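You operate a simulated robot arm through the tools that you are given. There is no shell and no other tool.

You are at the controls of a simulated robot arm. One attempt, no reset.

## Task
Put things in order on the top of the oil bench. At the end: the silver setting block from the top of the oil bench is on the teal tall box; the red pack of lids from the top of the oil bench stands on top of the silver round dolly; the orange magnet stands where the red pack of lids stood; the gold body from the top of the oil bench stands where the orange magnet stood; whatever was shut is shut again. Leave all else as you found it, and nothing knocked over.

The check looks at the end state, three seconds after you hand in, the way a careful person would. Anything else that was tipped, shoved, dropped, spilled or broken makes it a failure. Lids that push on must go on centred and level and be pressed home; caps that screw on are set level and turned clockwise until they are tight.

## Robot
A 6-joint arm with a two-finger gripper, fixed in place. Base frame: the origin is at the foot of the arm, x ahead of it, y to its left, z up; the work surface is at about z = 0. Readings come in m, degrees, newtons and seconds.
With the tool pointing down near the work surface it reaches from about 0.18 to 0.48 m from the base axis. Its first joint turns from -66.0 to 66.0 degrees. Payload 1.76 kg.
The TCP is the grasp point between the finger pads, 0.029 m short of the fingertips. In the tool frame z runs along the fingers and y along their closing line. Largest opening 0.082 m; the body of the gripper starts 0.058 m behind the TCP.
Orientation is that of the tool frame in the base frame, as [roll, pitch, yaw] about the fixed x, y, z axes, in that order (R = Rz(yaw) Ry(pitch) Rx(roll)). With the fingers straight down and closing along the base's y, the tool's x points along the base's -x, its y along +y and its z along -z.

## Interface
- The arm moves only by the tool step_arm. Its argument "increments" is a list that holds one entry, the list of rows, each a list of 7 numbers: the shift along the base's x, y, z in m, then the turn, a rotation vector about the base's x, y, z in degrees, then the closure, from 0 (fully open) to 1 (shut). In form: [[[dx, dy, dz, rx, ry, rz, fingers], ...]]. A call has 1 to 20 rows; each row is the pose to reach, as a shift and turn from the pose commanded when the call began. Each row takes 0.2 s and may step no farther than 0.05 m and 8.6 degrees from the row before; otherwise, or with a gripper value out of range, the whole call is refused. Where a pose cannot be reached the arm comes as near as it can. A force on the tool above 40 N (or 10 N above the force at the start of the call, whichever is more), or a blocked arm, ends the call early, and 0.2 s more pass. The fingers move at their own pace and stop on an object; they squeeze with about 34 N. The grip force told is the motor's: it shows also when the fingers shut on nothing. Time passes only in rows, and 0.2 s behind the last, so rows that repeat a pose let the fingers close. It gives the time, the measured TCP pose, the force on the tool (base axes), the opening and the grip force at its end, in the units of the frame above (readings bear some noise), with the torque about the TCP (base axes, N m) and any sound that the robot's microphone picked up.
- Cameras (640 x 400 px; columns grow to the right, rows downward): "scene" is fixed at [0.0336, 0.3194, 0.4234]; the picture's right is [-0.93, -0.38, 0.00], its down [-0.23, 0.56, -0.80] and it looks along [0.30, -0.74, -0.60] (base axes); focal length 214 px, centre (320, 200). "wrist" rides on the gripper at [0.079, 0.004, -0.089] in the tool frame; the picture's right is [-0.05, 1.00, 0.00], its down [-0.71, -0.04, -0.71] and it looks along [-0.71, -0.04, 0.71] (tool axes); focal length 256 px, centre (320, 200). There is no depth. A picture from a camera that has moved, and an enlarged one, comes with that camera's place and axes in the base frame and with its lens.
- grab_frame(camera): a new picture of that camera. The clock stands still meanwhile.
- enlarge(camera, box): a new picture of the part [left, top, right, bottom] of that camera's present view, enlarged. The clock stands still meanwhile.
- job_done(): hands the job in; it is judged then, once.

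Nothing tells you positions but the pictures and the camera data. Unless the task says otherwise, let go and move clear before handing in.

The tools are called after ">>>" as a command line: name --argument value ..., lists and objects as JSON in quotes. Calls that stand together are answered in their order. step_arm: Moves the arm, as the interface text tells. Its arguments: {"type":"object","properties":{"increments":{"type":"array","items":{"type":"array","items":{"type":"array","items":{"type":"number"}}}}},"required":["increments"]} The other tools are called the same way: grab_frame (camera) takes a picture; enlarge (camera, box) takes an enlarged picture of a part of a camera's view; job_done () hands the job in.

At the start:

```text
t: 0.0
tool_pos: [0.3383, -0.1131, 0.2359]
tcp_rot: [-180.0, 0.0, -179.9]
contact_force: [-0.6, 0.3, -0.5]
ft_torque: [0.01, -0.01, 0.01]
width: 0.0819
grip_force: 0.0
```

scene: 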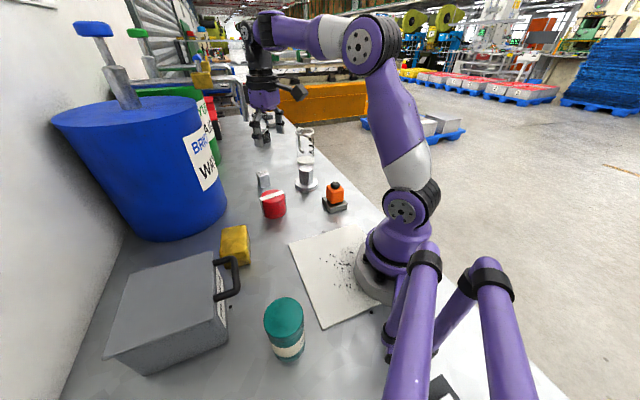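
wrist: 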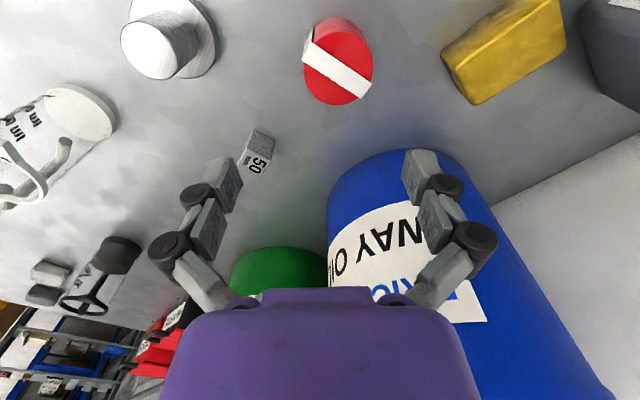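

I see a bench with a teal round/tall box, gold block, red drum-shaped pack, silver block (50 mm mark), a silver round dolly, and an orange magnet on a dark base. I'll take closer pictures before planning.

>>> enlarge --camera "scene" --box '[230, 120, 390, 220]'

>>> enlarge --camera "scene" --box '[80, 200, 400, 400]'

>>> enlarge --camera "wrist" --box '[0, 0, 400, 250]'

```text
4.00 times, centred on (310, 170) of scene
camera zoom: at [0.0336, 0.3194, 0.4234], right [-0.93, -0.38, 0.0], down [-0.23, 0.56, -0.8], along [0.3, -0.74, -0.6], focal length 858 px, centre (360, 320)
```

zoom: 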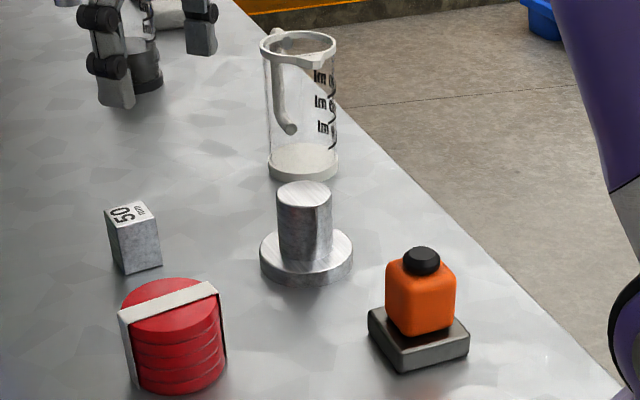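

```text
2.00 times, centred on (240, 300) of scene
camera zoom: at [0.0336, 0.3194, 0.4234], right [-0.93, -0.38, 0.0], down [-0.23, 0.56, -0.8], along [0.3, -0.74, -0.6], focal length 429 px, centre (480, 0)
```

zoom: 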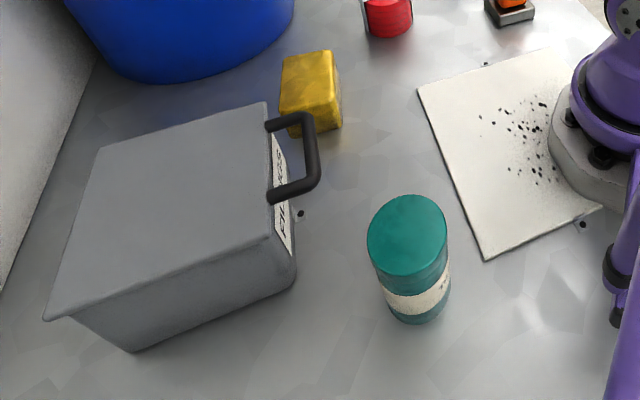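

```text
1.60 times, centred on (200, 125) of wrist
camera zoom: at [0.2615, -0.109, 0.3259], right [0.05, 1.0, 0.0], down [0.71, -0.04, 0.71], along [0.71, -0.04, -0.71], focal length 410 px, centre (512, 320)
```

zoom: 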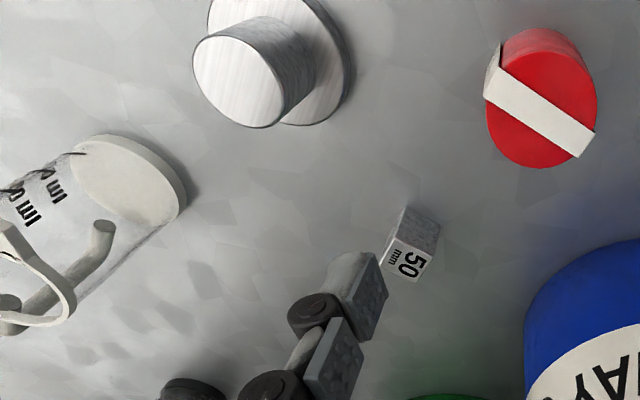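

The silver block appears at about (0.47,-0.21), the red pack at (0.35,-0.095), the dolly at (0.32,-0.26), the magnet at (0.19,-0.19), the gold body at (0.35,0.09) and the teal box at (0.137,0.21). I'll move the wrist camera toward the magnet and dolly to see them better.

>>> step_arm --increments '[[[-0.03, -0.02, 0, 0, 0, 0, 0], [-0.06, -0.04, 0, 0, 0, 0, 0], [-0.09, -0.06, 0, 0, 0, 0, 0], [-0.12, -0.08, -0.01, 0, 0, 0, 0], [-0.12, -0.08, -0.01, 0, 0, 0, 0]]]'

>>> grab_frame --camera "wrist"

>>> enlarge --camera "wrist" --box '[220, 0, 420, 125]'

```text
t: 1.2
tool_pos: [0.2194, -0.195, 0.2271]
tcp_rot: [-179.9, -0.1, -179.9]
contact_force: [-0.9, 0.6, -0.2]
ft_torque: [0.02, -0.02, 0.0]
width: 0.0819
grip_force: 0.0
```

```text
taken
camera wrist: at [0.1405, -0.1913, 0.317], right [0.05, 1.0, 0.0], down [0.71, -0.04, 0.71], along [0.71, -0.04, -0.71], focal length 256 px, centre (320, 200)
```

wrist: 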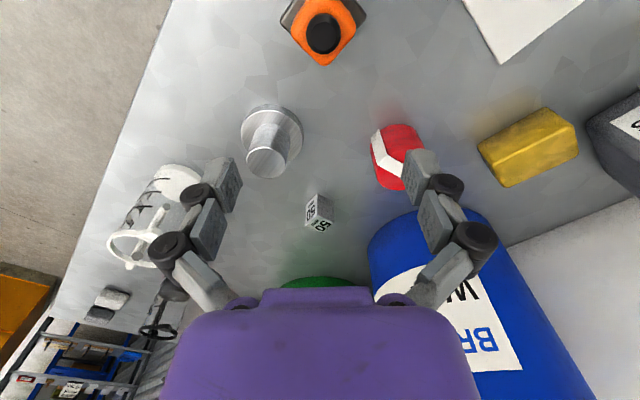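

```text
3.20 times, centred on (320, 62) of wrist
camera zoom: at [0.1405, -0.1913, 0.317], right [0.05, 1.0, 0.0], down [0.71, -0.04, 0.71], along [0.71, -0.04, -0.71], focal length 819 px, centre (320, 640)
```

zoom: 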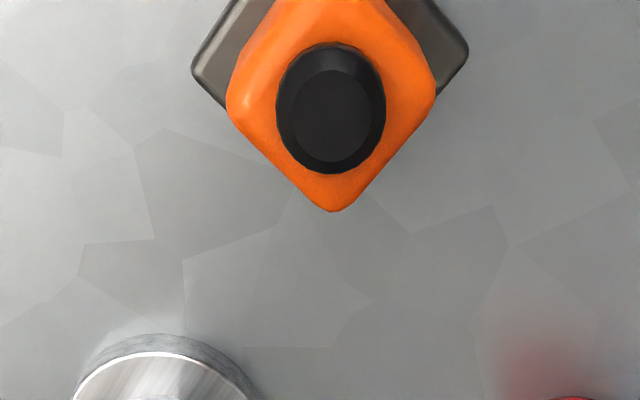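

The orange magnet is a body with a black cap on a dark base, turned about 45°. I want a side-ish closer view of it to tell whether the base is part of it.

>>> step_arm --increments '[[[-0.03, -0.01, -0.02, 0, 0, 0, 0], [-0.06, -0.02, -0.04, 0, 0, 0, 0], [-0.08, -0.025, -0.06, 0, 0, 0, 0], [-0.08, -0.025, -0.06, 0, 0, 0, 0]]]'

>>> grab_frame --camera "wrist"

>>> grab_frame --camera "scene"

```text
t: 2.2
tool_pos: [0.1391, -0.2173, 0.1649]
tcp_rot: [180.0, 0.0, -180.0]
contact_force: [0.2, -0.7, 0.7]
ft_torque: [0.04, 0.02, -0.01]
width: 0.0818
grip_force: 0.1
```

```text
taken
camera wrist: at [0.061, -0.2132, 0.2556], right [0.05, 1.0, 0.0], down [0.71, -0.04, 0.71], along [0.71, -0.04, -0.71], focal length 256 px, centre (320, 200)
```

wrist: 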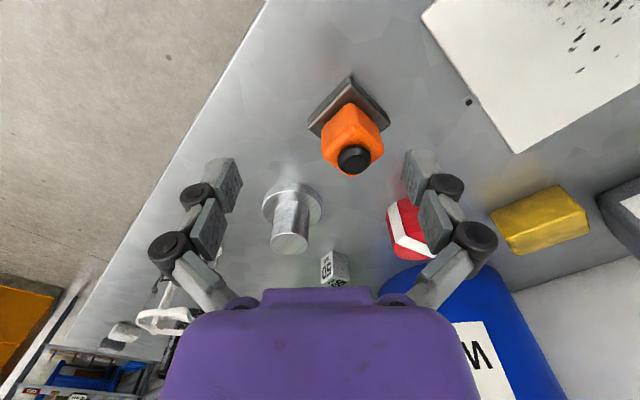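

```text
taken
```

scene: 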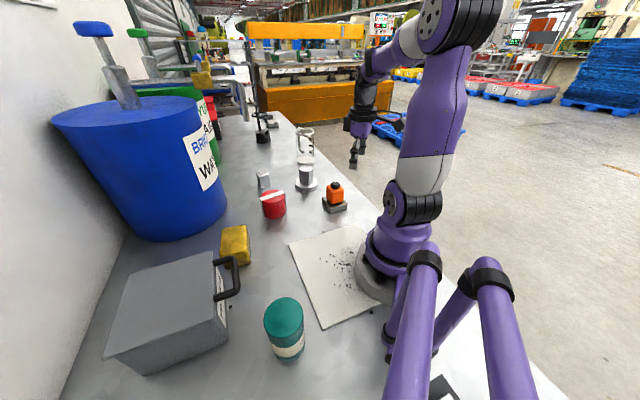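

>>> enlarge --camera "wrist" --box '[280, 60, 440, 190]'

>>> enlarge --camera "scene" --box '[310, 170, 370, 220]'

>>> enlarge --camera "scene" --box '[200, 210, 280, 280]'

>>> enlarge --camera "scene" --box '[240, 150, 300, 230]'

>>> enlarge --camera "scene" --box '[240, 280, 340, 380]'

```text
3.08 times, centred on (360, 125) of wrist
camera zoom: at [0.061, -0.2132, 0.2556], right [0.05, 1.0, 0.0], down [0.71, -0.04, 0.71], along [0.71, -0.04, -0.71], focal length 788 px, centre (197, 431)
```

zoom: 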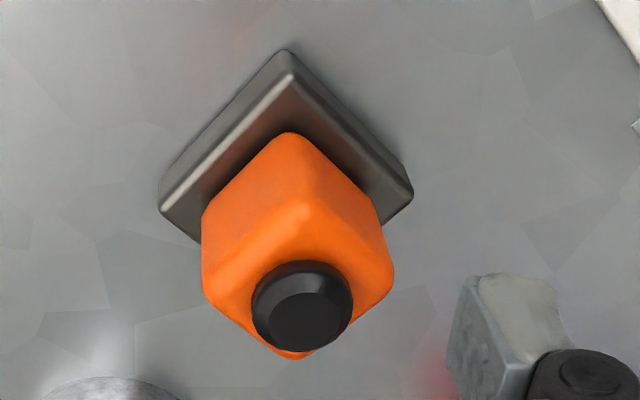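

```text
8.00 times, centred on (340, 195) of scene
camera zoom: at [0.0336, 0.3194, 0.4234], right [-0.93, -0.38, 0.0], down [-0.23, 0.56, -0.8], along [0.3, -0.74, -0.6], focal length 1716 px, centre (160, 240)
```

zoom: 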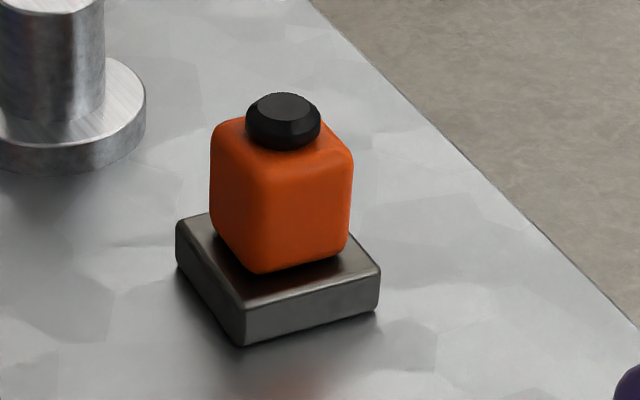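

```text
5.71 times, centred on (240, 245) of scene
camera zoom: at [0.0336, 0.3194, 0.4234], right [-0.93, -0.38, 0.0], down [-0.23, 0.56, -0.8], along [0.3, -0.74, -0.6], focal length 1226 px, centre (777, -57)
```

zoom: 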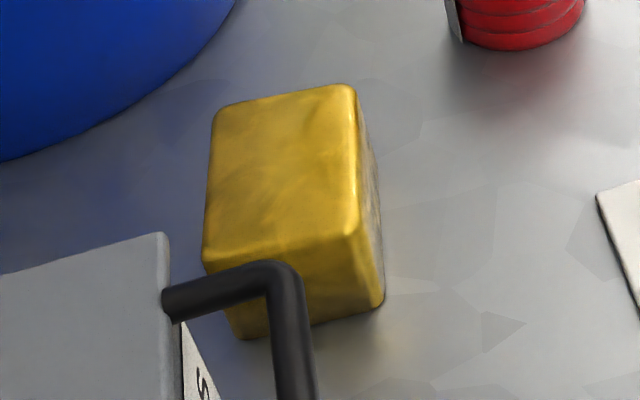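

```text
5.00 times, centred on (270, 190) of scene
camera zoom: at [0.0336, 0.3194, 0.4234], right [-0.93, -0.38, 0.0], down [-0.23, 0.56, -0.8], along [0.3, -0.74, -0.6], focal length 1072 px, centre (570, 250)
```

zoom: 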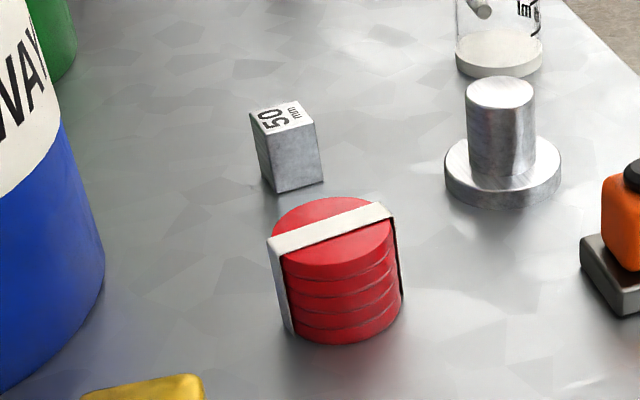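

```text
4.00 times, centred on (290, 330) of scene
camera zoom: at [0.0336, 0.3194, 0.4234], right [-0.93, -0.38, 0.0], down [-0.23, 0.56, -0.8], along [0.3, -0.74, -0.6], focal length 858 px, centre (440, -320)
```

zoom: 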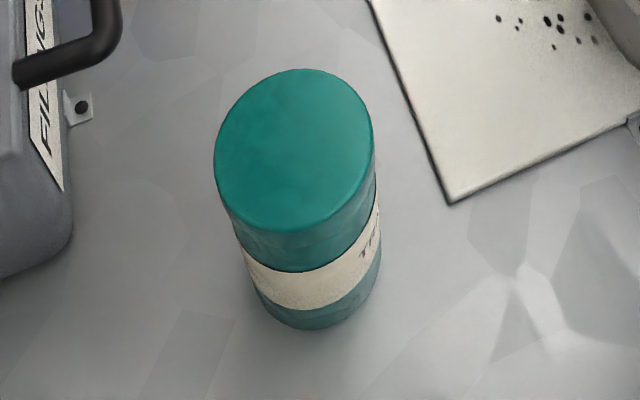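

The magnet looks like one unit (orange body with a black knob and a steel base), but I'll check that when lifting. Next I go over the silver block with the fingers turned to its faces and take a closer look there.

>>> step_arm --increments '[[[0.03, 0.0, 0.015, 0, 0, -6, 0], [0.07, 0.008, 0.015, 0, 0, -12, 0], [0.11, 0.016, 0.015, 0, 0, -19, 0], [0.15, 0.024, 0.01, 0, 0, -26, 0], [0.19, 0.032, 0.005, 0, 0, -32, 0], [0.23, 0.04, 0.0, 0, 0, -38, 0], [0.27, 0.047, 0.0, 0, 0, -44, 0], [0.27, 0.047, 0.0, 0, 0, -44, 0]]]'

>>> grab_frame --camera "wrist"

>>> grab_frame --camera "scene"

```text
t: 3.8
tool_pos: [0.4008, -0.1753, 0.1656]
tcp_rot: [-179.6, -1.1, 135.4]
contact_force: [-3.1, -3.0, -2.0]
ft_torque: [0.34, -0.17, -0.07]
width: 0.0821
grip_force: 0.1
stopped in row 8: the force on the tool passed its limit at 130 N (the readings are from after the stop); the commanded pose is now the measured one
```

```text
taken
camera wrist: at [0.3492, -0.1186, 0.2577], right [0.74, 0.67, -0.01], down [0.49, -0.53, 0.69], along [0.46, -0.52, -0.72], focal length 256 px, centre (320, 200)
```

wrist: 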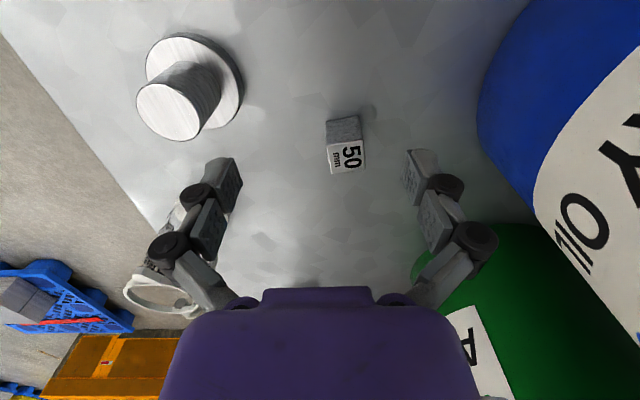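

```text
taken
```

scene: 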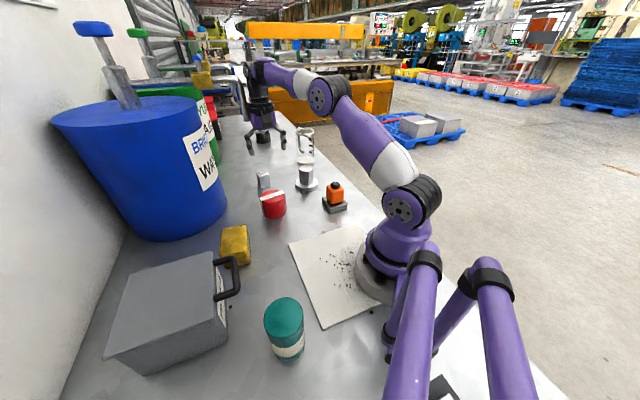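

The arm stopped on a 130 N spike although nothing obvious is near the gripper. I'll look closely around the gripper before moving any further.

>>> enlarge --camera "scene" --box '[200, 40, 340, 160]'

>>> enlarge --camera "wrist" --box '[120, 100, 520, 320]'

>>> enlarge --camera "scene" --box '[230, 120, 390, 220]'

```text
3.33 times, centred on (270, 100) of scene
camera zoom: at [0.0336, 0.3194, 0.4234], right [-0.93, -0.38, 0.0], down [-0.23, 0.56, -0.8], along [0.3, -0.74, -0.6], focal length 715 px, centre (487, 533)
```

zoom: 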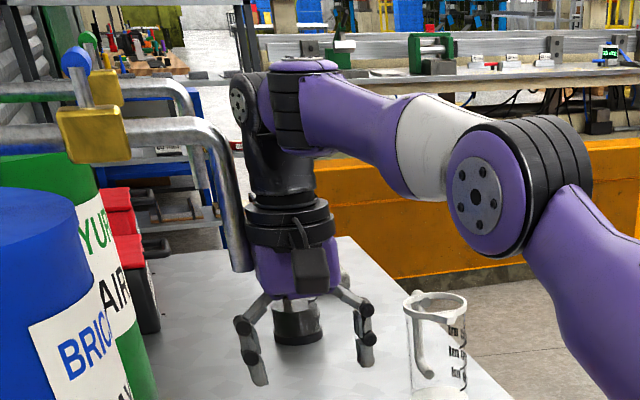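

```text
1.60 times, centred on (320, 210) of wrist
camera zoom: at [0.3492, -0.1186, 0.2577], right [0.74, 0.67, -0.01], down [0.49, -0.53, 0.69], along [0.46, -0.52, -0.72], focal length 410 px, centre (320, 184)
```

zoom: 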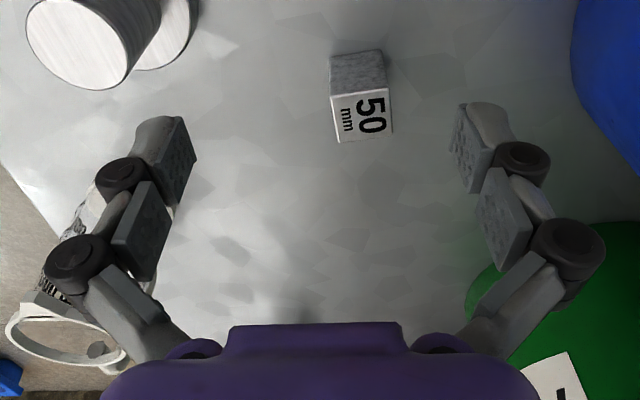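

```text
4.00 times, centred on (310, 170) of scene
camera zoom: at [0.0336, 0.3194, 0.4234], right [-0.93, -0.38, 0.0], down [-0.23, 0.56, -0.8], along [0.3, -0.74, -0.6], focal length 858 px, centre (360, 320)
```

zoom: 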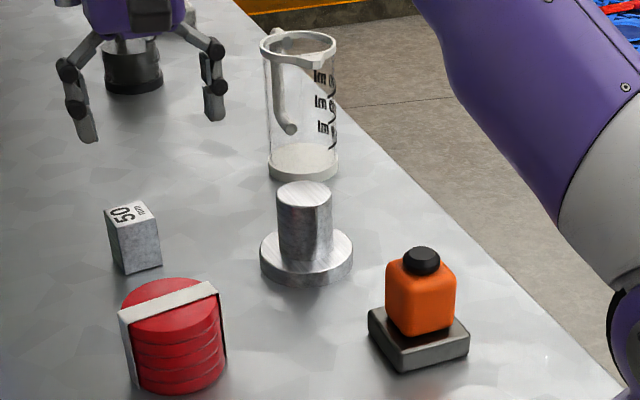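

The gripper body touched the steel oil spout, a pipe that hangs down at about (0.44,-0.155) with its lower end near z 0.25. I'll back away from it toward the base, check it hasn't moved, and map it.

>>> step_arm --increments '[[[-0.03, -0.02, 0, 0, 0, 0, 0], [-0.06, -0.035, 0, 0, 0, 0, 0], [-0.09, -0.05, 0, 0, 0, 0, 0], [-0.09, -0.05, 0, 0, 0, 0, 0]]]'

>>> enlarge --camera "scene" --box '[120, 20, 280, 140]'

>>> grab_frame --camera "wrist"

```text
t: 4.8
tool_pos: [0.309, -0.2252, 0.1671]
tcp_rot: [-179.7, -1.0, 135.4]
contact_force: [0.5, -0.2, -0.8]
ft_torque: [0.01, 0.02, -0.01]
width: 0.0815
grip_force: 0.0
```

```text
3.33 times, centred on (200, 80) of scene
camera zoom: at [0.0336, 0.3194, 0.4234], right [-0.93, -0.38, 0.0], down [-0.23, 0.56, -0.8], along [0.3, -0.74, -0.6], focal length 715 px, centre (720, 600)
```

zoom: 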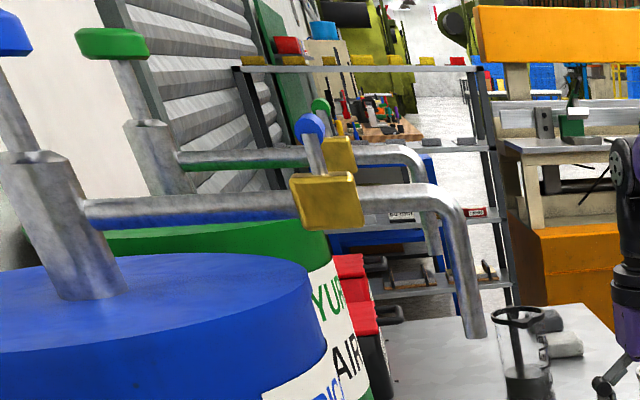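

```text
taken
camera wrist: at [0.2578, -0.1675, 0.2582], right [0.74, 0.68, -0.01], down [0.49, -0.53, 0.7], along [0.47, -0.52, -0.72], focal length 256 px, centre (320, 200)
```

wrist: 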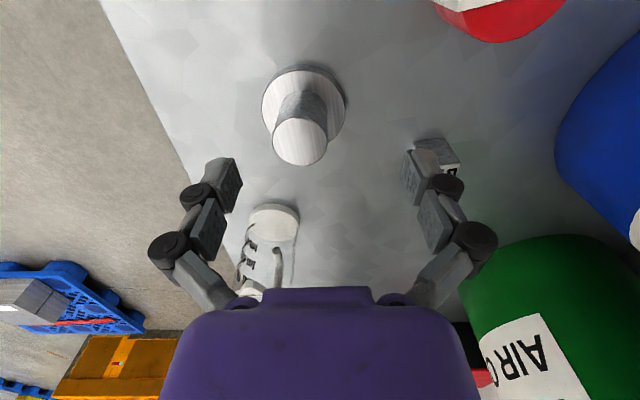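

The spout hasn't moved: its pipe runs from the blue drum's pump, and I now place it nearer (0.40,-0.105), so I need to locate it better. I'll back up and rise with the fingers closed to see it with the wrist camera.

>>> step_arm --increments '[[[-0.02, 0.005, 0.02, 0, 0, 7.4, 0.5], [-0.04, 0.01, 0.05, 0, 0, 14.9, 1], [-0.06, 0.015, 0.08, 0, 0, 22.3, 1], [-0.08, 0.02, 0.11, 0, 0, 29.7, 1], [-0.08, 0.025, 0.14, 0, 0, 37.2, 1], [-0.08, 0.025, 0.165, 0, 0, 44.6, 1], [-0.08, 0.025, 0.165, 0, 0, 44.6, 1]]]'

>>> grab_frame --camera "wrist"

```text
t: 6.4
tool_pos: [0.2284, -0.2017, 0.3308]
tcp_rot: [-179.6, -1.0, -179.8]
contact_force: [0.4, 0.5, -0.3]
ft_torque: [-0.03, -0.02, 0.01]
width: 0.0
grip_force: 29.3
out of reach, approached as far as the arm can: row 4
```

```text
taken
camera wrist: at [0.152, -0.1972, 0.4225], right [0.05, 1.0, -0.01], down [0.72, -0.03, 0.7], along [0.69, -0.04, -0.72], focal length 256 px, centre (320, 200)
```

wrist: 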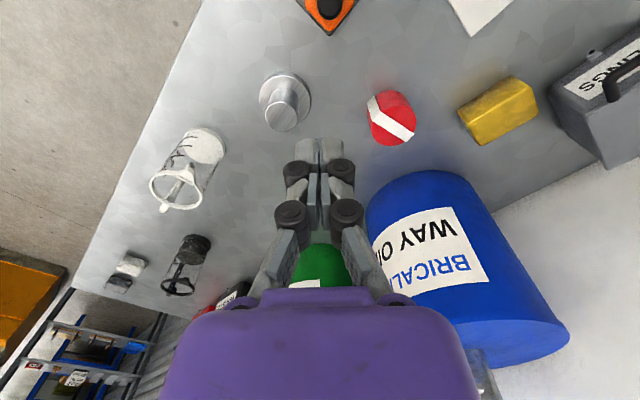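

I can't yet pick the spout out in this view. I'll enlarge the region where it should appear.

>>> enlarge --camera "wrist" --box '[300, 180, 540, 400]'

>>> enlarge --camera "scene" --box '[180, 30, 340, 180]'

```text
1.82 times, centred on (420, 290) of wrist
camera zoom: at [0.152, -0.1972, 0.4225], right [0.05, 1.0, -0.01], down [0.72, -0.03, 0.7], along [0.69, -0.04, -0.72], focal length 465 px, centre (138, 36)
```

zoom: 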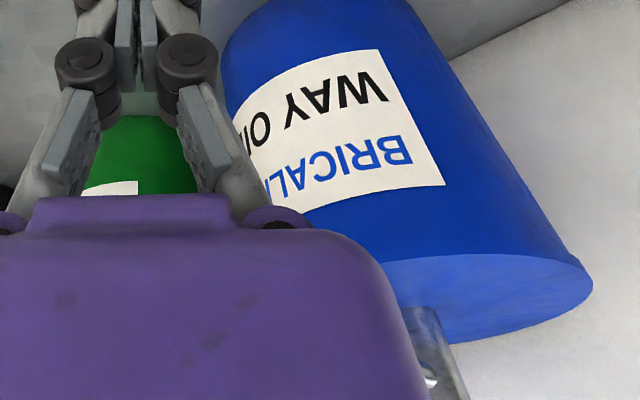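

```text
2.67 times, centred on (260, 105) of scene
camera zoom: at [0.0336, 0.3194, 0.4234], right [-0.93, -0.38, 0.0], down [-0.23, 0.56, -0.8], along [0.3, -0.74, -0.6], focal length 572 px, centre (480, 453)
```

zoom: 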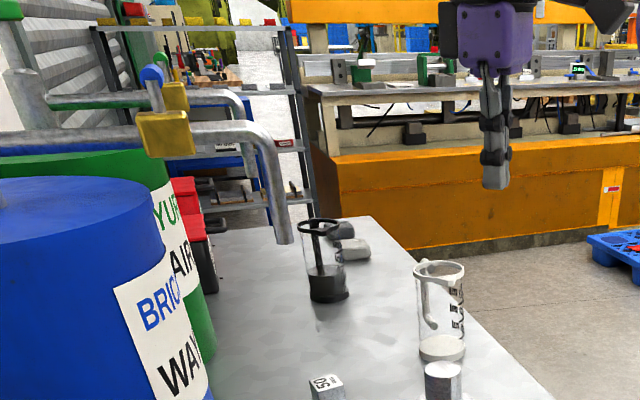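

The spout end must be hidden behind the right finger and palm here. I'll open the fingers and tilt the tool forward 45° so the wrist camera looks level toward it.

>>> step_arm --increments '[[[0.007, 0, -0.015, 0, -7.5, 0, 0], [0.014, 0, -0.03, 0, -15, 0, 0], [0.021, 0, -0.045, 0, -22.5, 0, 0], [0.028, 0, -0.06, 0, -30, 0, 0], [0.035, 0, -0.075, 0, -37.5, 0, 0], [0.042, 0.002, -0.088, 0, -45, 0, 0], [0.042, 0.002, -0.088, 0, -45, 0, 0]]]'

>>> grab_frame --camera "wrist"

>>> grab_frame --camera "scene"

```text
t: 8.0
tool_pos: [0.3097, -0.2712, 0.3492]
tcp_rot: [-178.6, 38.1, -179.8]
contact_force: [0.3, -0.3, -0.4]
ft_torque: [0.01, -0.02, -0.03]
width: 0.082
grip_force: 0.1
out of reach, approached as far as the arm can: row 2, 3, 4, 5, 6, 7
```

```text
taken
camera wrist: at [0.1928, -0.2648, 0.371], right [0.05, 1.0, 0.01], down [0.12, -0.02, 0.99], along [0.99, -0.05, -0.12], focal length 256 px, centre (320, 200)
```

wrist: 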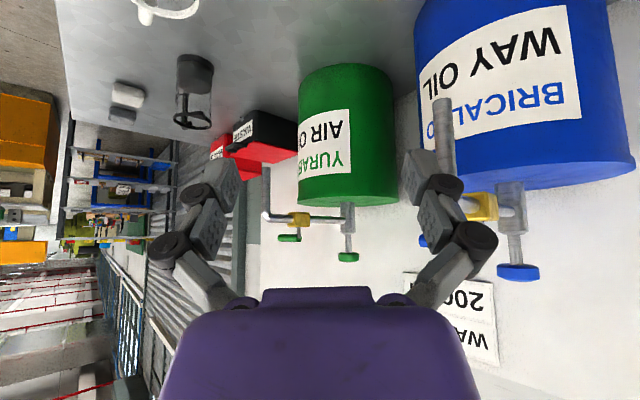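

```text
taken
```

scene: 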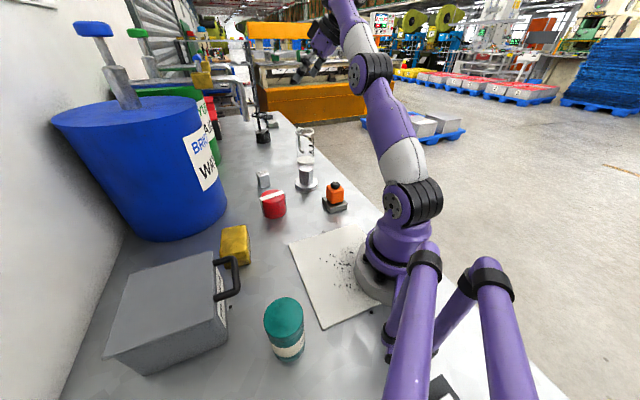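

Now the spout is clear: combining both views puts it at (0.441,-0.153), with its end at z≈0.245 and the pipe to the drum at z≈0.34. I'll undo the tilt and check the reported pose.

>>> step_arm --increments '[[[-0.007, 0, 0.015, 0, 7.5, 0, 0], [-0.014, 0, 0.03, 0, 15, 0, 0], [-0.021, 0, 0.045, 0, 22.5, 0, 0], [-0.028, 0, 0.06, 0, 30, 0, 0], [-0.028, 0, 0.06, 0, 37.5, 0, 0], [-0.028, 0, 0.06, 0, 37.5, 0, 0]]]'

```text
t: 9.4
tool_pos: [0.2572, -0.2306, 0.34]
tcp_rot: [-178.6, 0.5, -179.9]
contact_force: [0.3, 0.1, -0.8]
ft_torque: [0.0, 0.02, 0.01]
width: 0.082
grip_force: 0.1
out of reach, approached as far as the arm can: row 2, 3, 4, 5, 6
```

The pose now reads back from where the arm actually is. I'll come down and level the tool well away from the spout, then turn toward the red pack.

>>> step_arm --increments '[[[0.01, 0.025, -0.03, 1.4, 0.5, 0, 0], [0.02, 0.05, -0.06, 1.4, 0.5, 0, 0], [0.03, 0.075, -0.09, 1.4, 0.5, 0, 0], [0.035, 0.09, -0.12, 1.4, 0.5, 0, 0], [0.035, 0.09, -0.12, 1.4, 0.5, 0, 0]]]'

>>> grab_frame --camera "scene"

```text
t: 10.6
tool_pos: [0.2922, -0.1402, 0.2198]
tcp_rot: [-180.0, 0.1, -179.8]
contact_force: [-0.1, -1.0, 0.2]
ft_torque: [0.01, -0.01, 0.03]
width: 0.0821
grip_force: 0.0
```

```text
taken
```

scene: 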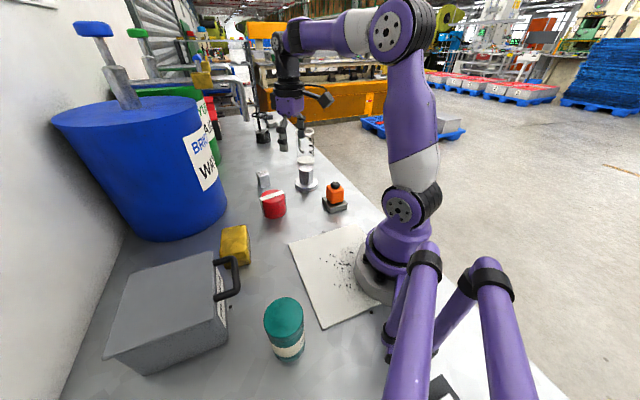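

Now I turn the fingers perpendicular to the pack's strap (+53.5° yaw) and move in for a closer look at the red pack.

>>> step_arm --increments '[[[0.004, 0.003, -0.01, 0, 0, 7.6, 0], [0.008, 0.006, -0.02, 0, 0, 15.3, 0], [0.012, 0.009, -0.03, 0, 0, 22.9, 0], [0.016, 0.012, -0.04, 0, 0, 30.6, 0], [0.02, 0.015, -0.05, 0, 0, 38.2, 0], [0.024, 0.018, -0.06, 0, 0, 45.9, 0], [0.028, 0.02, -0.07, 0, 0, 53.5, 0], [0.028, 0.02, -0.07, 0, 0, 53.5, 0]]]'

>>> grab_frame --camera "wrist"

>>> enlarge --camera "scene" --box '[230, 120, 390, 220]'

```text
t: 12.4
tool_pos: [0.3198, -0.1229, 0.1495]
tcp_rot: [180.0, 0.1, -126.3]
contact_force: [-0.5, -0.4, -0.6]
ft_torque: [-0.01, 0.02, 0.02]
width: 0.0821
grip_force: 0.1
```

```text
taken
camera wrist: at [0.2709, -0.1847, 0.2396], right [-0.77, 0.63, 0.0], down [0.45, 0.55, 0.71], along [0.45, 0.55, -0.71], focal length 256 px, centre (320, 200)
```

wrist: 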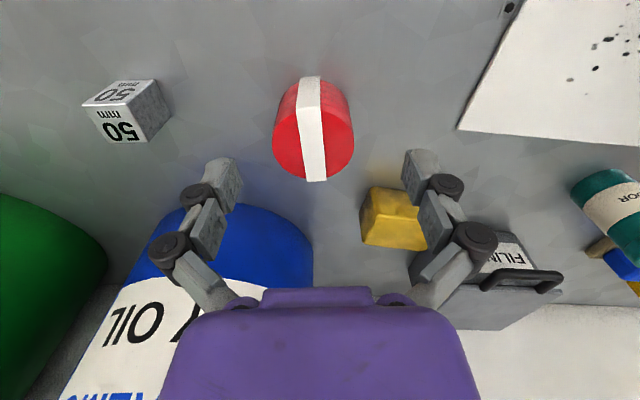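

```text
4.00 times, centred on (310, 170) of scene
camera zoom: at [0.0336, 0.3194, 0.4234], right [-0.93, -0.38, 0.0], down [-0.23, 0.56, -0.8], along [0.3, -0.74, -0.6], focal length 858 px, centre (360, 320)
```

zoom: 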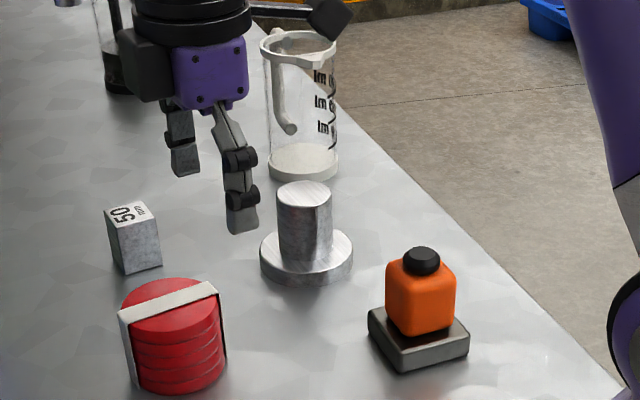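

>>> enlarge --camera "wrist" --box '[250, 60, 380, 190]'

>>> enlarge --camera "wrist" --box '[70, 60, 190, 160]'

```text
3.08 times, centred on (315, 125) of wrist
camera zoom: at [0.2709, -0.1847, 0.2396], right [-0.77, 0.63, 0.0], down [0.45, 0.55, 0.71], along [0.45, 0.55, -0.71], focal length 788 px, centre (335, 431)
```

zoom: 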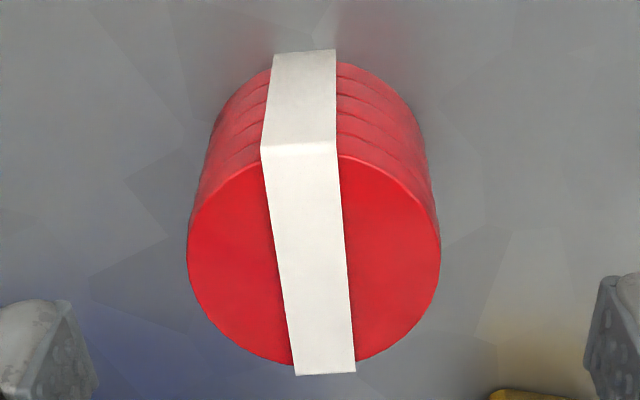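

```text
4.00 times, centred on (130, 110) of wrist
camera zoom: at [0.2709, -0.1847, 0.2396], right [-0.77, 0.63, 0.0], down [0.45, 0.55, 0.71], along [0.45, 0.55, -0.71], focal length 1024 px, centre (1080, 560)
```

zoom: 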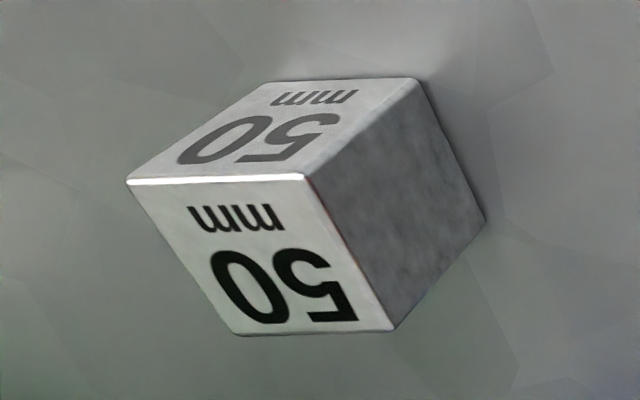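

The red pack is at about (0.350,-0.0965), 0.068 m across and 0.06 m high. I'll centre above it, at a safe distance from the spout, and check alignment.

>>> step_arm --increments '[[[0.015, 0.013, 0, 0, 0, 1.8, 0], [0.0302, 0.0264, -0.02, 0, 0, 1.8, 0], [0.0302, 0.0264, -0.047, 0, 0, 1.8, 0], [0.0302, 0.0264, -0.047, 0, 0, 1.8, 0]]]'

>>> grab_frame --camera "wrist"

>>> enlarge --camera "scene" --box '[200, 100, 360, 220]'

```text
t: 13.4
tool_pos: [0.3526, -0.0956, 0.1031]
tcp_rot: [180.0, 0.0, -124.6]
contact_force: [0.4, -0.4, 0.4]
ft_torque: [0.0, -0.02, -0.01]
width: 0.082
grip_force: 0.0
```

```text
taken
camera wrist: at [0.3044, -0.1582, 0.1924], right [-0.79, 0.61, 0.0], down [0.43, 0.56, 0.71], along [0.43, 0.56, -0.71], focal length 256 px, centre (320, 200)
```

wrist: 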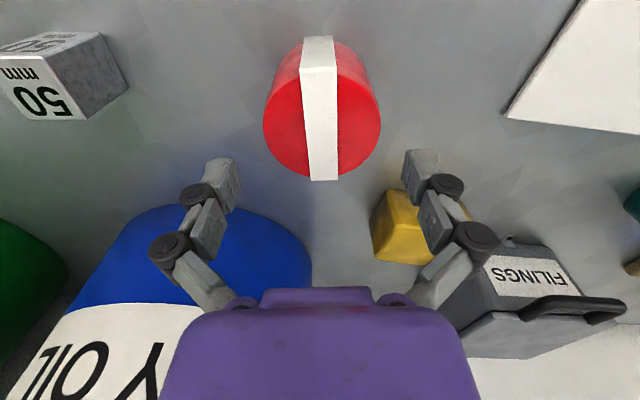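

```text
3.33 times, centred on (280, 160) of scene
camera zoom: at [0.0336, 0.3194, 0.4234], right [-0.93, -0.38, 0.0], down [-0.23, 0.56, -0.8], along [0.3, -0.74, -0.6], focal length 715 px, centre (453, 333)
```

zoom: 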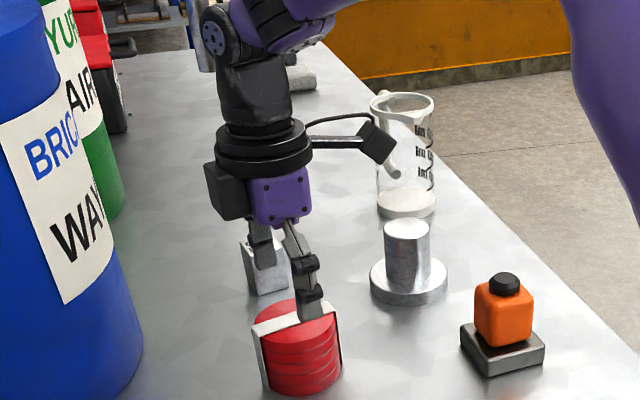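

Alignment is good, within about 2 mm. I'll lower the fingers around the pack and close on it.

>>> step_arm --increments '[[[-0.002, -0.001, -0.02, 0, 0, 0, 0], [-0.002, -0.001, -0.04, 0, 0, 0, 0], [-0.002, -0.001, -0.055, 0, 0, 0, 0], [-0.002, -0.001, -0.066, 0, 0, 0, 0], [-0.002, -0.001, -0.066, 0, 0, 0, 0]]]'

>>> grab_frame --camera "wrist"

```text
t: 14.6
tool_pos: [0.3502, -0.0967, 0.0375]
tcp_rot: [-179.9, 0.0, -124.6]
contact_force: [-0.1, 0.4, 0.3]
ft_torque: [-0.02, 0.03, 0.02]
width: 0.0819
grip_force: 0.1
```

```text
taken
camera wrist: at [0.3017, -0.16, 0.1268], right [-0.79, 0.61, 0.0], down [0.43, 0.56, 0.71], along [0.43, 0.56, -0.71], focal length 256 px, centre (320, 200)
```

wrist: 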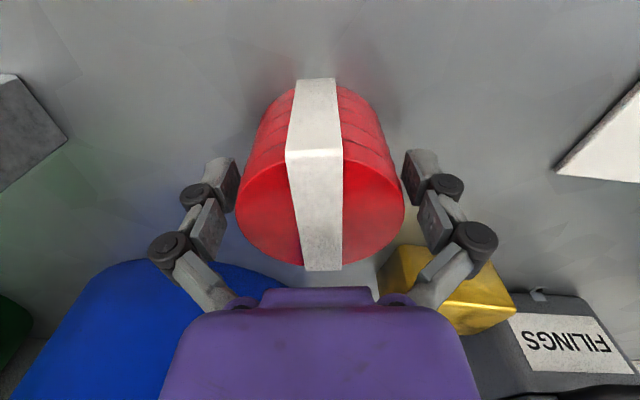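

The pack sits centred between the pads. Closing now.

>>> step_arm --increments '[[[0, 0, 0, 0, 0, 0, 0.3], [0, 0, 0, 0, 0, 0, 0.5], [0, 0, 0, 0, 0, 0, 0.6], [0, 0, 0, 0, 0, 0, 0.6]]]'

```text
t: 15.6
tool_pos: [0.3496, -0.0968, 0.0375]
tcp_rot: [-180.0, 0.0, -124.5]
contact_force: [-1.5, -0.5, 16.1]
ft_torque: [0.08, 0.12, 0.0]
width: 0.0669
grip_force: 33.7
```

Gripped at 0.067 m. I'll lift gently straight up, then check.

>>> step_arm --increments '[[[0, 0, 0.005, 0, 0, 0, 0.6], [0, 0, 0.015, 0, 0, 0, 0.6], [-0.005, 0, 0.03, 0, 0, 0, 0.6], [-0.01, 0, 0.05, 0, 0, 0, 0.6], [-0.01, 0, 0.05, 0, 0, 0, 0.6]]]'

>>> grab_frame --camera "wrist"

>>> enlarge --camera "scene" --box '[200, 100, 360, 220]'

```text
t: 16.8
tool_pos: [0.3385, -0.0973, 0.0866]
tcp_rot: [179.9, 0.0, -124.7]
contact_force: [0.4, 0.5, -0.6]
ft_torque: [0.03, 0.01, -0.04]
width: 0.0666
grip_force: 33.9
```

```text
taken
camera wrist: at [0.2911, -0.1612, 0.1768], right [-0.79, 0.61, 0.0], down [0.43, 0.56, 0.71], along [0.43, 0.56, -0.71], focal length 256 px, centre (320, 200)
```

wrist: 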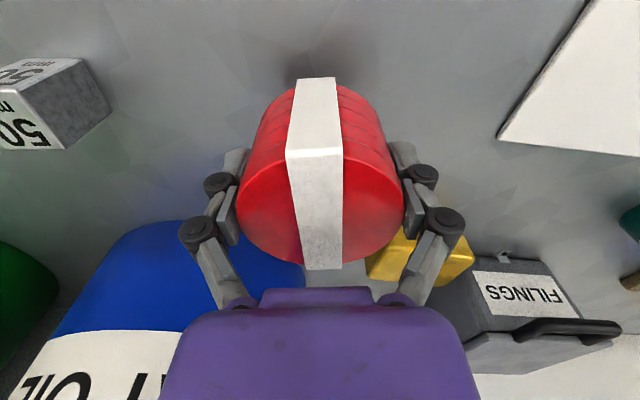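

```text
3.33 times, centred on (280, 160) of scene
camera zoom: at [0.0336, 0.3194, 0.4234], right [-0.93, -0.38, 0.0], down [-0.23, 0.56, -0.8], along [0.3, -0.74, -0.6], focal length 715 px, centre (453, 333)
```

zoom: 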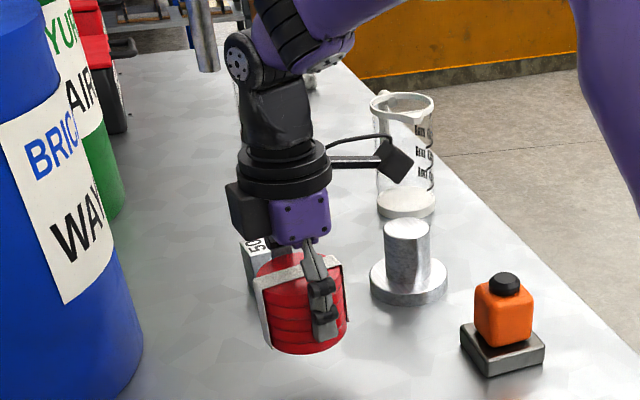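

The pack is held level with its base 0.0375 m below the TCP. I'll swing it away from the spout toward the dolly, turning the tool back, and stop short to sight the dolly.

>>> step_arm --increments '[[[-0.025, -0.01, 0.015, 0, 0, -7, 0.6], [-0.045, -0.02, 0.03, 0, 0, -14, 0.6], [-0.06, -0.03, 0.045, 0, 0, -21, 0.6], [-0.07, -0.04, 0.06, 0, 0, -28, 0.6], [-0.07, -0.05, 0.073, 0, 0, -35, 0.6], [-0.07, -0.05, 0.073, 0, 0, -42, 0.6], [-0.07, -0.05, 0.073, 0, 0, -49, 0.6], [-0.07, -0.05, 0.073, 0, 0, -55, 0.6], [-0.07, -0.05, 0.073, 0, 0, -55, 0.6]]]'

>>> grab_frame --camera "wrist"

>>> grab_frame --camera "scene"

```text
t: 18.8
tool_pos: [0.2698, -0.1478, 0.1595]
tcp_rot: [180.0, 0.0, -179.7]
contact_force: [0.4, -0.2, -0.9]
ft_torque: [-0.02, -0.01, -0.01]
width: 0.0665
grip_force: 33.8
```

```text
taken
camera wrist: at [0.1902, -0.1442, 0.2495], right [0.05, 1.0, 0.0], down [0.71, -0.03, 0.71], along [0.71, -0.03, -0.71], focal length 256 px, centre (320, 200)
```

wrist: 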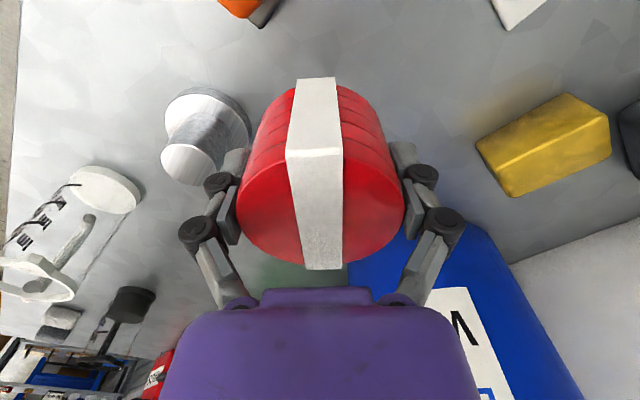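

```text
taken
```

scene: 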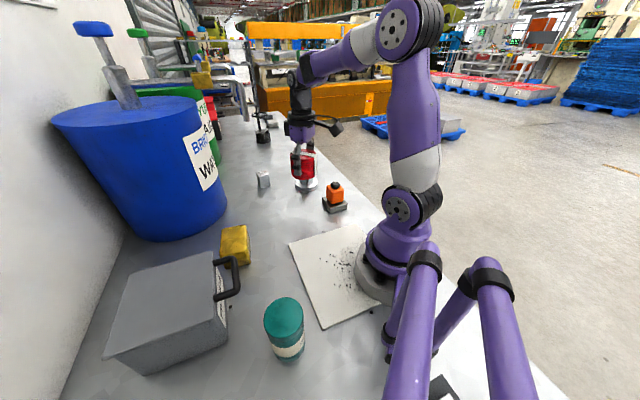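

>>> enlarge --camera "wrist" --box '[130, 60, 270, 200]'

```text
2.86 times, centred on (200, 130) of wrist
camera zoom: at [0.1902, -0.1442, 0.2495], right [0.05, 1.0, 0.0], down [0.71, -0.03, 0.71], along [0.71, -0.03, -0.71], focal length 731 px, centre (663, 400)
```

zoom: 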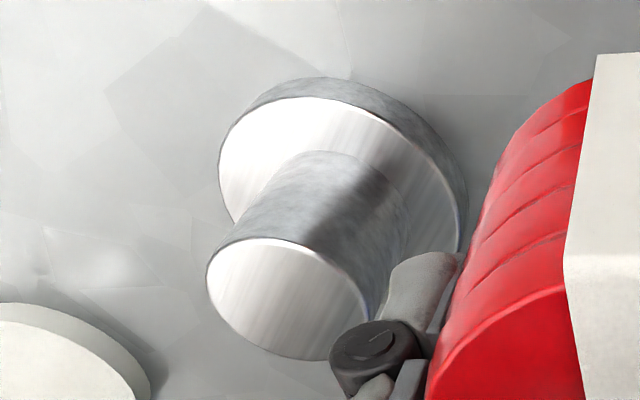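

The dolly's top centre comes out at about (0.320,-0.2625), z≈0.074. I'll move over it and lower partway, then check.

>>> step_arm --increments '[[[0.016, -0.038, 0, 0, 0, 0, 0.6], [0.033, -0.076, 0, 0, 0, 0, 0.6], [0.0502, -0.1147, 0, 0, 0, 0, 0.6], [0.0502, -0.1147, -0.015, 0, 0, 0, 0.6], [0.0502, -0.1147, -0.03, 0, 0, 0, 0.6], [0.0502, -0.1147, -0.03, 0, 0, 0, 0.6]]]'

>>> grab_frame --camera "wrist"

>>> enlarge --camera "scene" --box '[240, 110, 380, 220]'

```text
t: 20.2
tool_pos: [0.3184, -0.2601, 0.1299]
tcp_rot: [179.9, 0.0, -179.6]
contact_force: [-0.5, 0.9, -0.1]
ft_torque: [0.02, 0.02, -0.02]
width: 0.0667
grip_force: 34.0
```

```text
taken
camera wrist: at [0.2407, -0.258, 0.22], right [0.05, 1.0, 0.0], down [0.71, -0.03, 0.71], along [0.71, -0.03, -0.71], focal length 256 px, centre (320, 200)
```

wrist: 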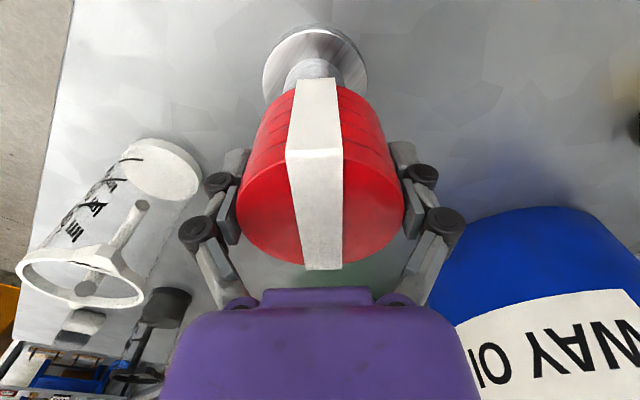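

```text
3.64 times, centred on (310, 165) of scene
camera zoom: at [0.0336, 0.3193, 0.4234], right [-0.93, -0.38, 0.0], down [-0.23, 0.56, -0.8], along [0.3, -0.74, -0.6], focal length 780 px, centre (356, 327)
```

zoom: 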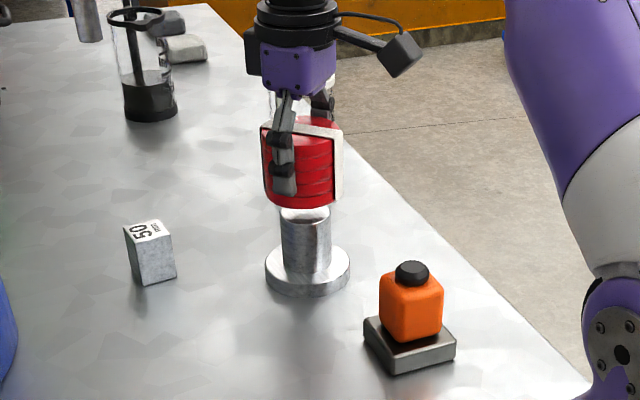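

The pack is over the dolly's column, and the wrist view suggests about 2 mm more toward -y. I'll lower in small steps and watch the force.

>>> step_arm --increments '[[[0.0005, -0.002, -0.006, 0, 0, 0, 0.6], [0.0005, -0.002, -0.01, 0, 0, 0, 0.6], [0.0005, -0.002, -0.013, 0, 0, 0, 0.6], [0.0005, -0.002, -0.014, 0, 0, 0, 0.6], [0.0005, -0.002, -0.014, 0, 0, 0, 0.6]]]'

>>> enlarge --camera "scene" --box '[270, 130, 340, 200]'

```text
t: 21.4
tool_pos: [0.3195, -0.2637, 0.1159]
tcp_rot: [179.9, 0.1, -179.7]
contact_force: [0.4, -0.4, -1.3]
ft_torque: [-0.03, 0.01, 0.02]
width: 0.0669
grip_force: 34.0
```

```text
5.71 times, centred on (305, 165) of scene
camera zoom: at [0.0336, 0.3194, 0.4234], right [-0.93, -0.38, 0.0], down [-0.23, 0.56, -0.8], along [0.3, -0.74, -0.6], focal length 1226 px, centre (406, 400)
```

zoom: 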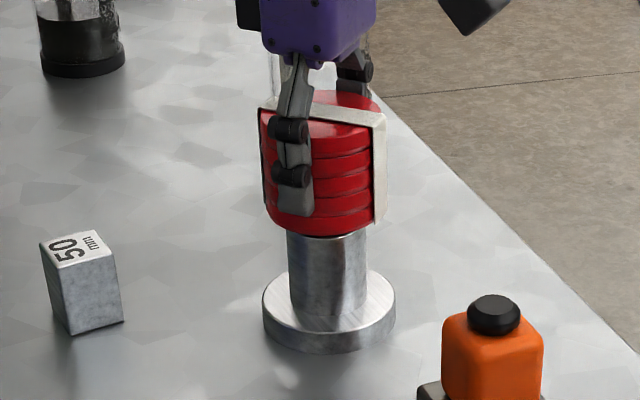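

Not touching yet. I'll continue in 1 mm steps.

>>> step_arm --increments '[[[0, 0, -0.001, 0, 0, 0, 0.6], [0, 0, -0.002, 0, 0, 0, 0.6], [0, 0, -0.003, 0, 0, 0, 0.6], [0, 0, -0.003, 0, 0, 0, 0.6]]]'

```text
t: 22.4
tool_pos: [0.3196, -0.264, 0.1124]
tcp_rot: [179.9, 0.0, -179.5]
contact_force: [1.8, -0.1, 0.2]
ft_torque: [-0.02, 0.0, 0.02]
width: 0.0668
grip_force: 34.2
```

>>> step_arm --increments '[[[0, 0, -0.001, 0, 0, 0, 0.6], [0, 0, -0.0015, 0, 0, 0, 0.6], [0, 0, -0.0015, 0, 0, 0, 0.6]]]'

>>> enlarge --camera "scene" --box '[270, 130, 340, 200]'

```text
t: 23.2
tool_pos: [0.3191, -0.2637, 0.111]
tcp_rot: [179.9, 0.0, -179.7]
contact_force: [0.0, 0.5, -0.1]
ft_torque: [0.0, 0.02, -0.02]
width: 0.0665
grip_force: 34.1
```

```text
5.71 times, centred on (305, 165) of scene
camera zoom: at [0.0336, 0.3194, 0.4234], right [-0.93, -0.38, 0.0], down [-0.23, 0.56, -0.8], along [0.3, -0.74, -0.6], focal length 1226 px, centre (406, 400)
```

zoom: 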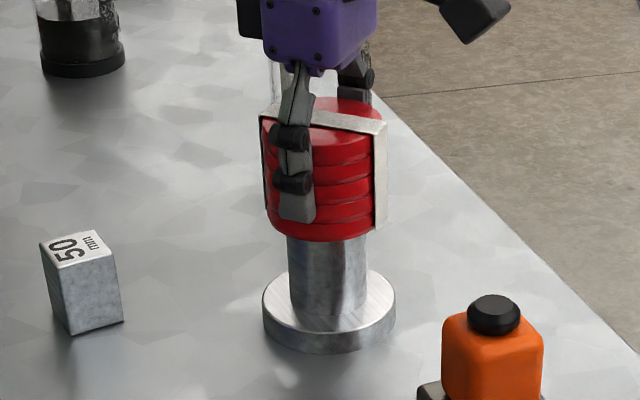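

>>> step_arm --increments '[[[0, 0, -0.001, 0, 0, 0, 0.6], [0, 0, -0.002, 0, 0, 0, 0.6], [0, 0, -0.002, 0, 0, 0, 0.6]]]'

```text
t: 24.0
tool_pos: [0.3202, -0.2655, 0.1082]
tcp_rot: [-180.0, 0.0, -179.6]
contact_force: [0.1, -0.3, -0.6]
ft_torque: [-0.02, 0.03, 0.02]
width: 0.0667
grip_force: 33.7
```

>>> step_arm --increments '[[[0, 0, -0.001, 0, 0, 0, 0.6], [0, 0, -0.002, 0, 0, 0, 0.6], [0, 0, -0.002, 0, 0, 0, 0.6]]]'

>>> enlarge --camera "scene" --box '[270, 130, 340, 200]'

>>> grab_frame --camera "wrist"

```text
t: 24.8
tool_pos: [0.3197, -0.2643, 0.1079]
tcp_rot: [-180.0, 0.1, -179.6]
contact_force: [-0.6, 3.0, 11.9]
ft_torque: [0.1, -0.05, 0.01]
width: 0.0671
grip_force: 34.1
```

```text
5.71 times, centred on (305, 165) of scene
camera zoom: at [0.0335, 0.3194, 0.4234], right [-0.93, -0.38, 0.0], down [-0.23, 0.56, -0.8], along [0.3, -0.74, -0.6], focal length 1226 px, centre (406, 400)
```

zoom: 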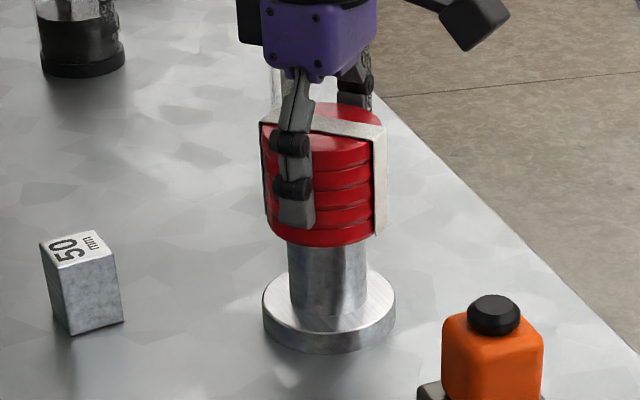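

```text
taken
camera wrist: at [0.2408, -0.2611, 0.1971], right [0.05, 1.0, 0.0], down [0.71, -0.03, 0.71], along [0.71, -0.03, -0.71], focal length 256 px, centre (320, 200)
```

wrist: 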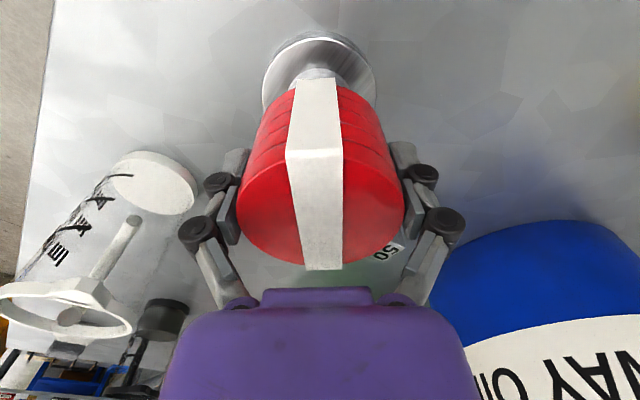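

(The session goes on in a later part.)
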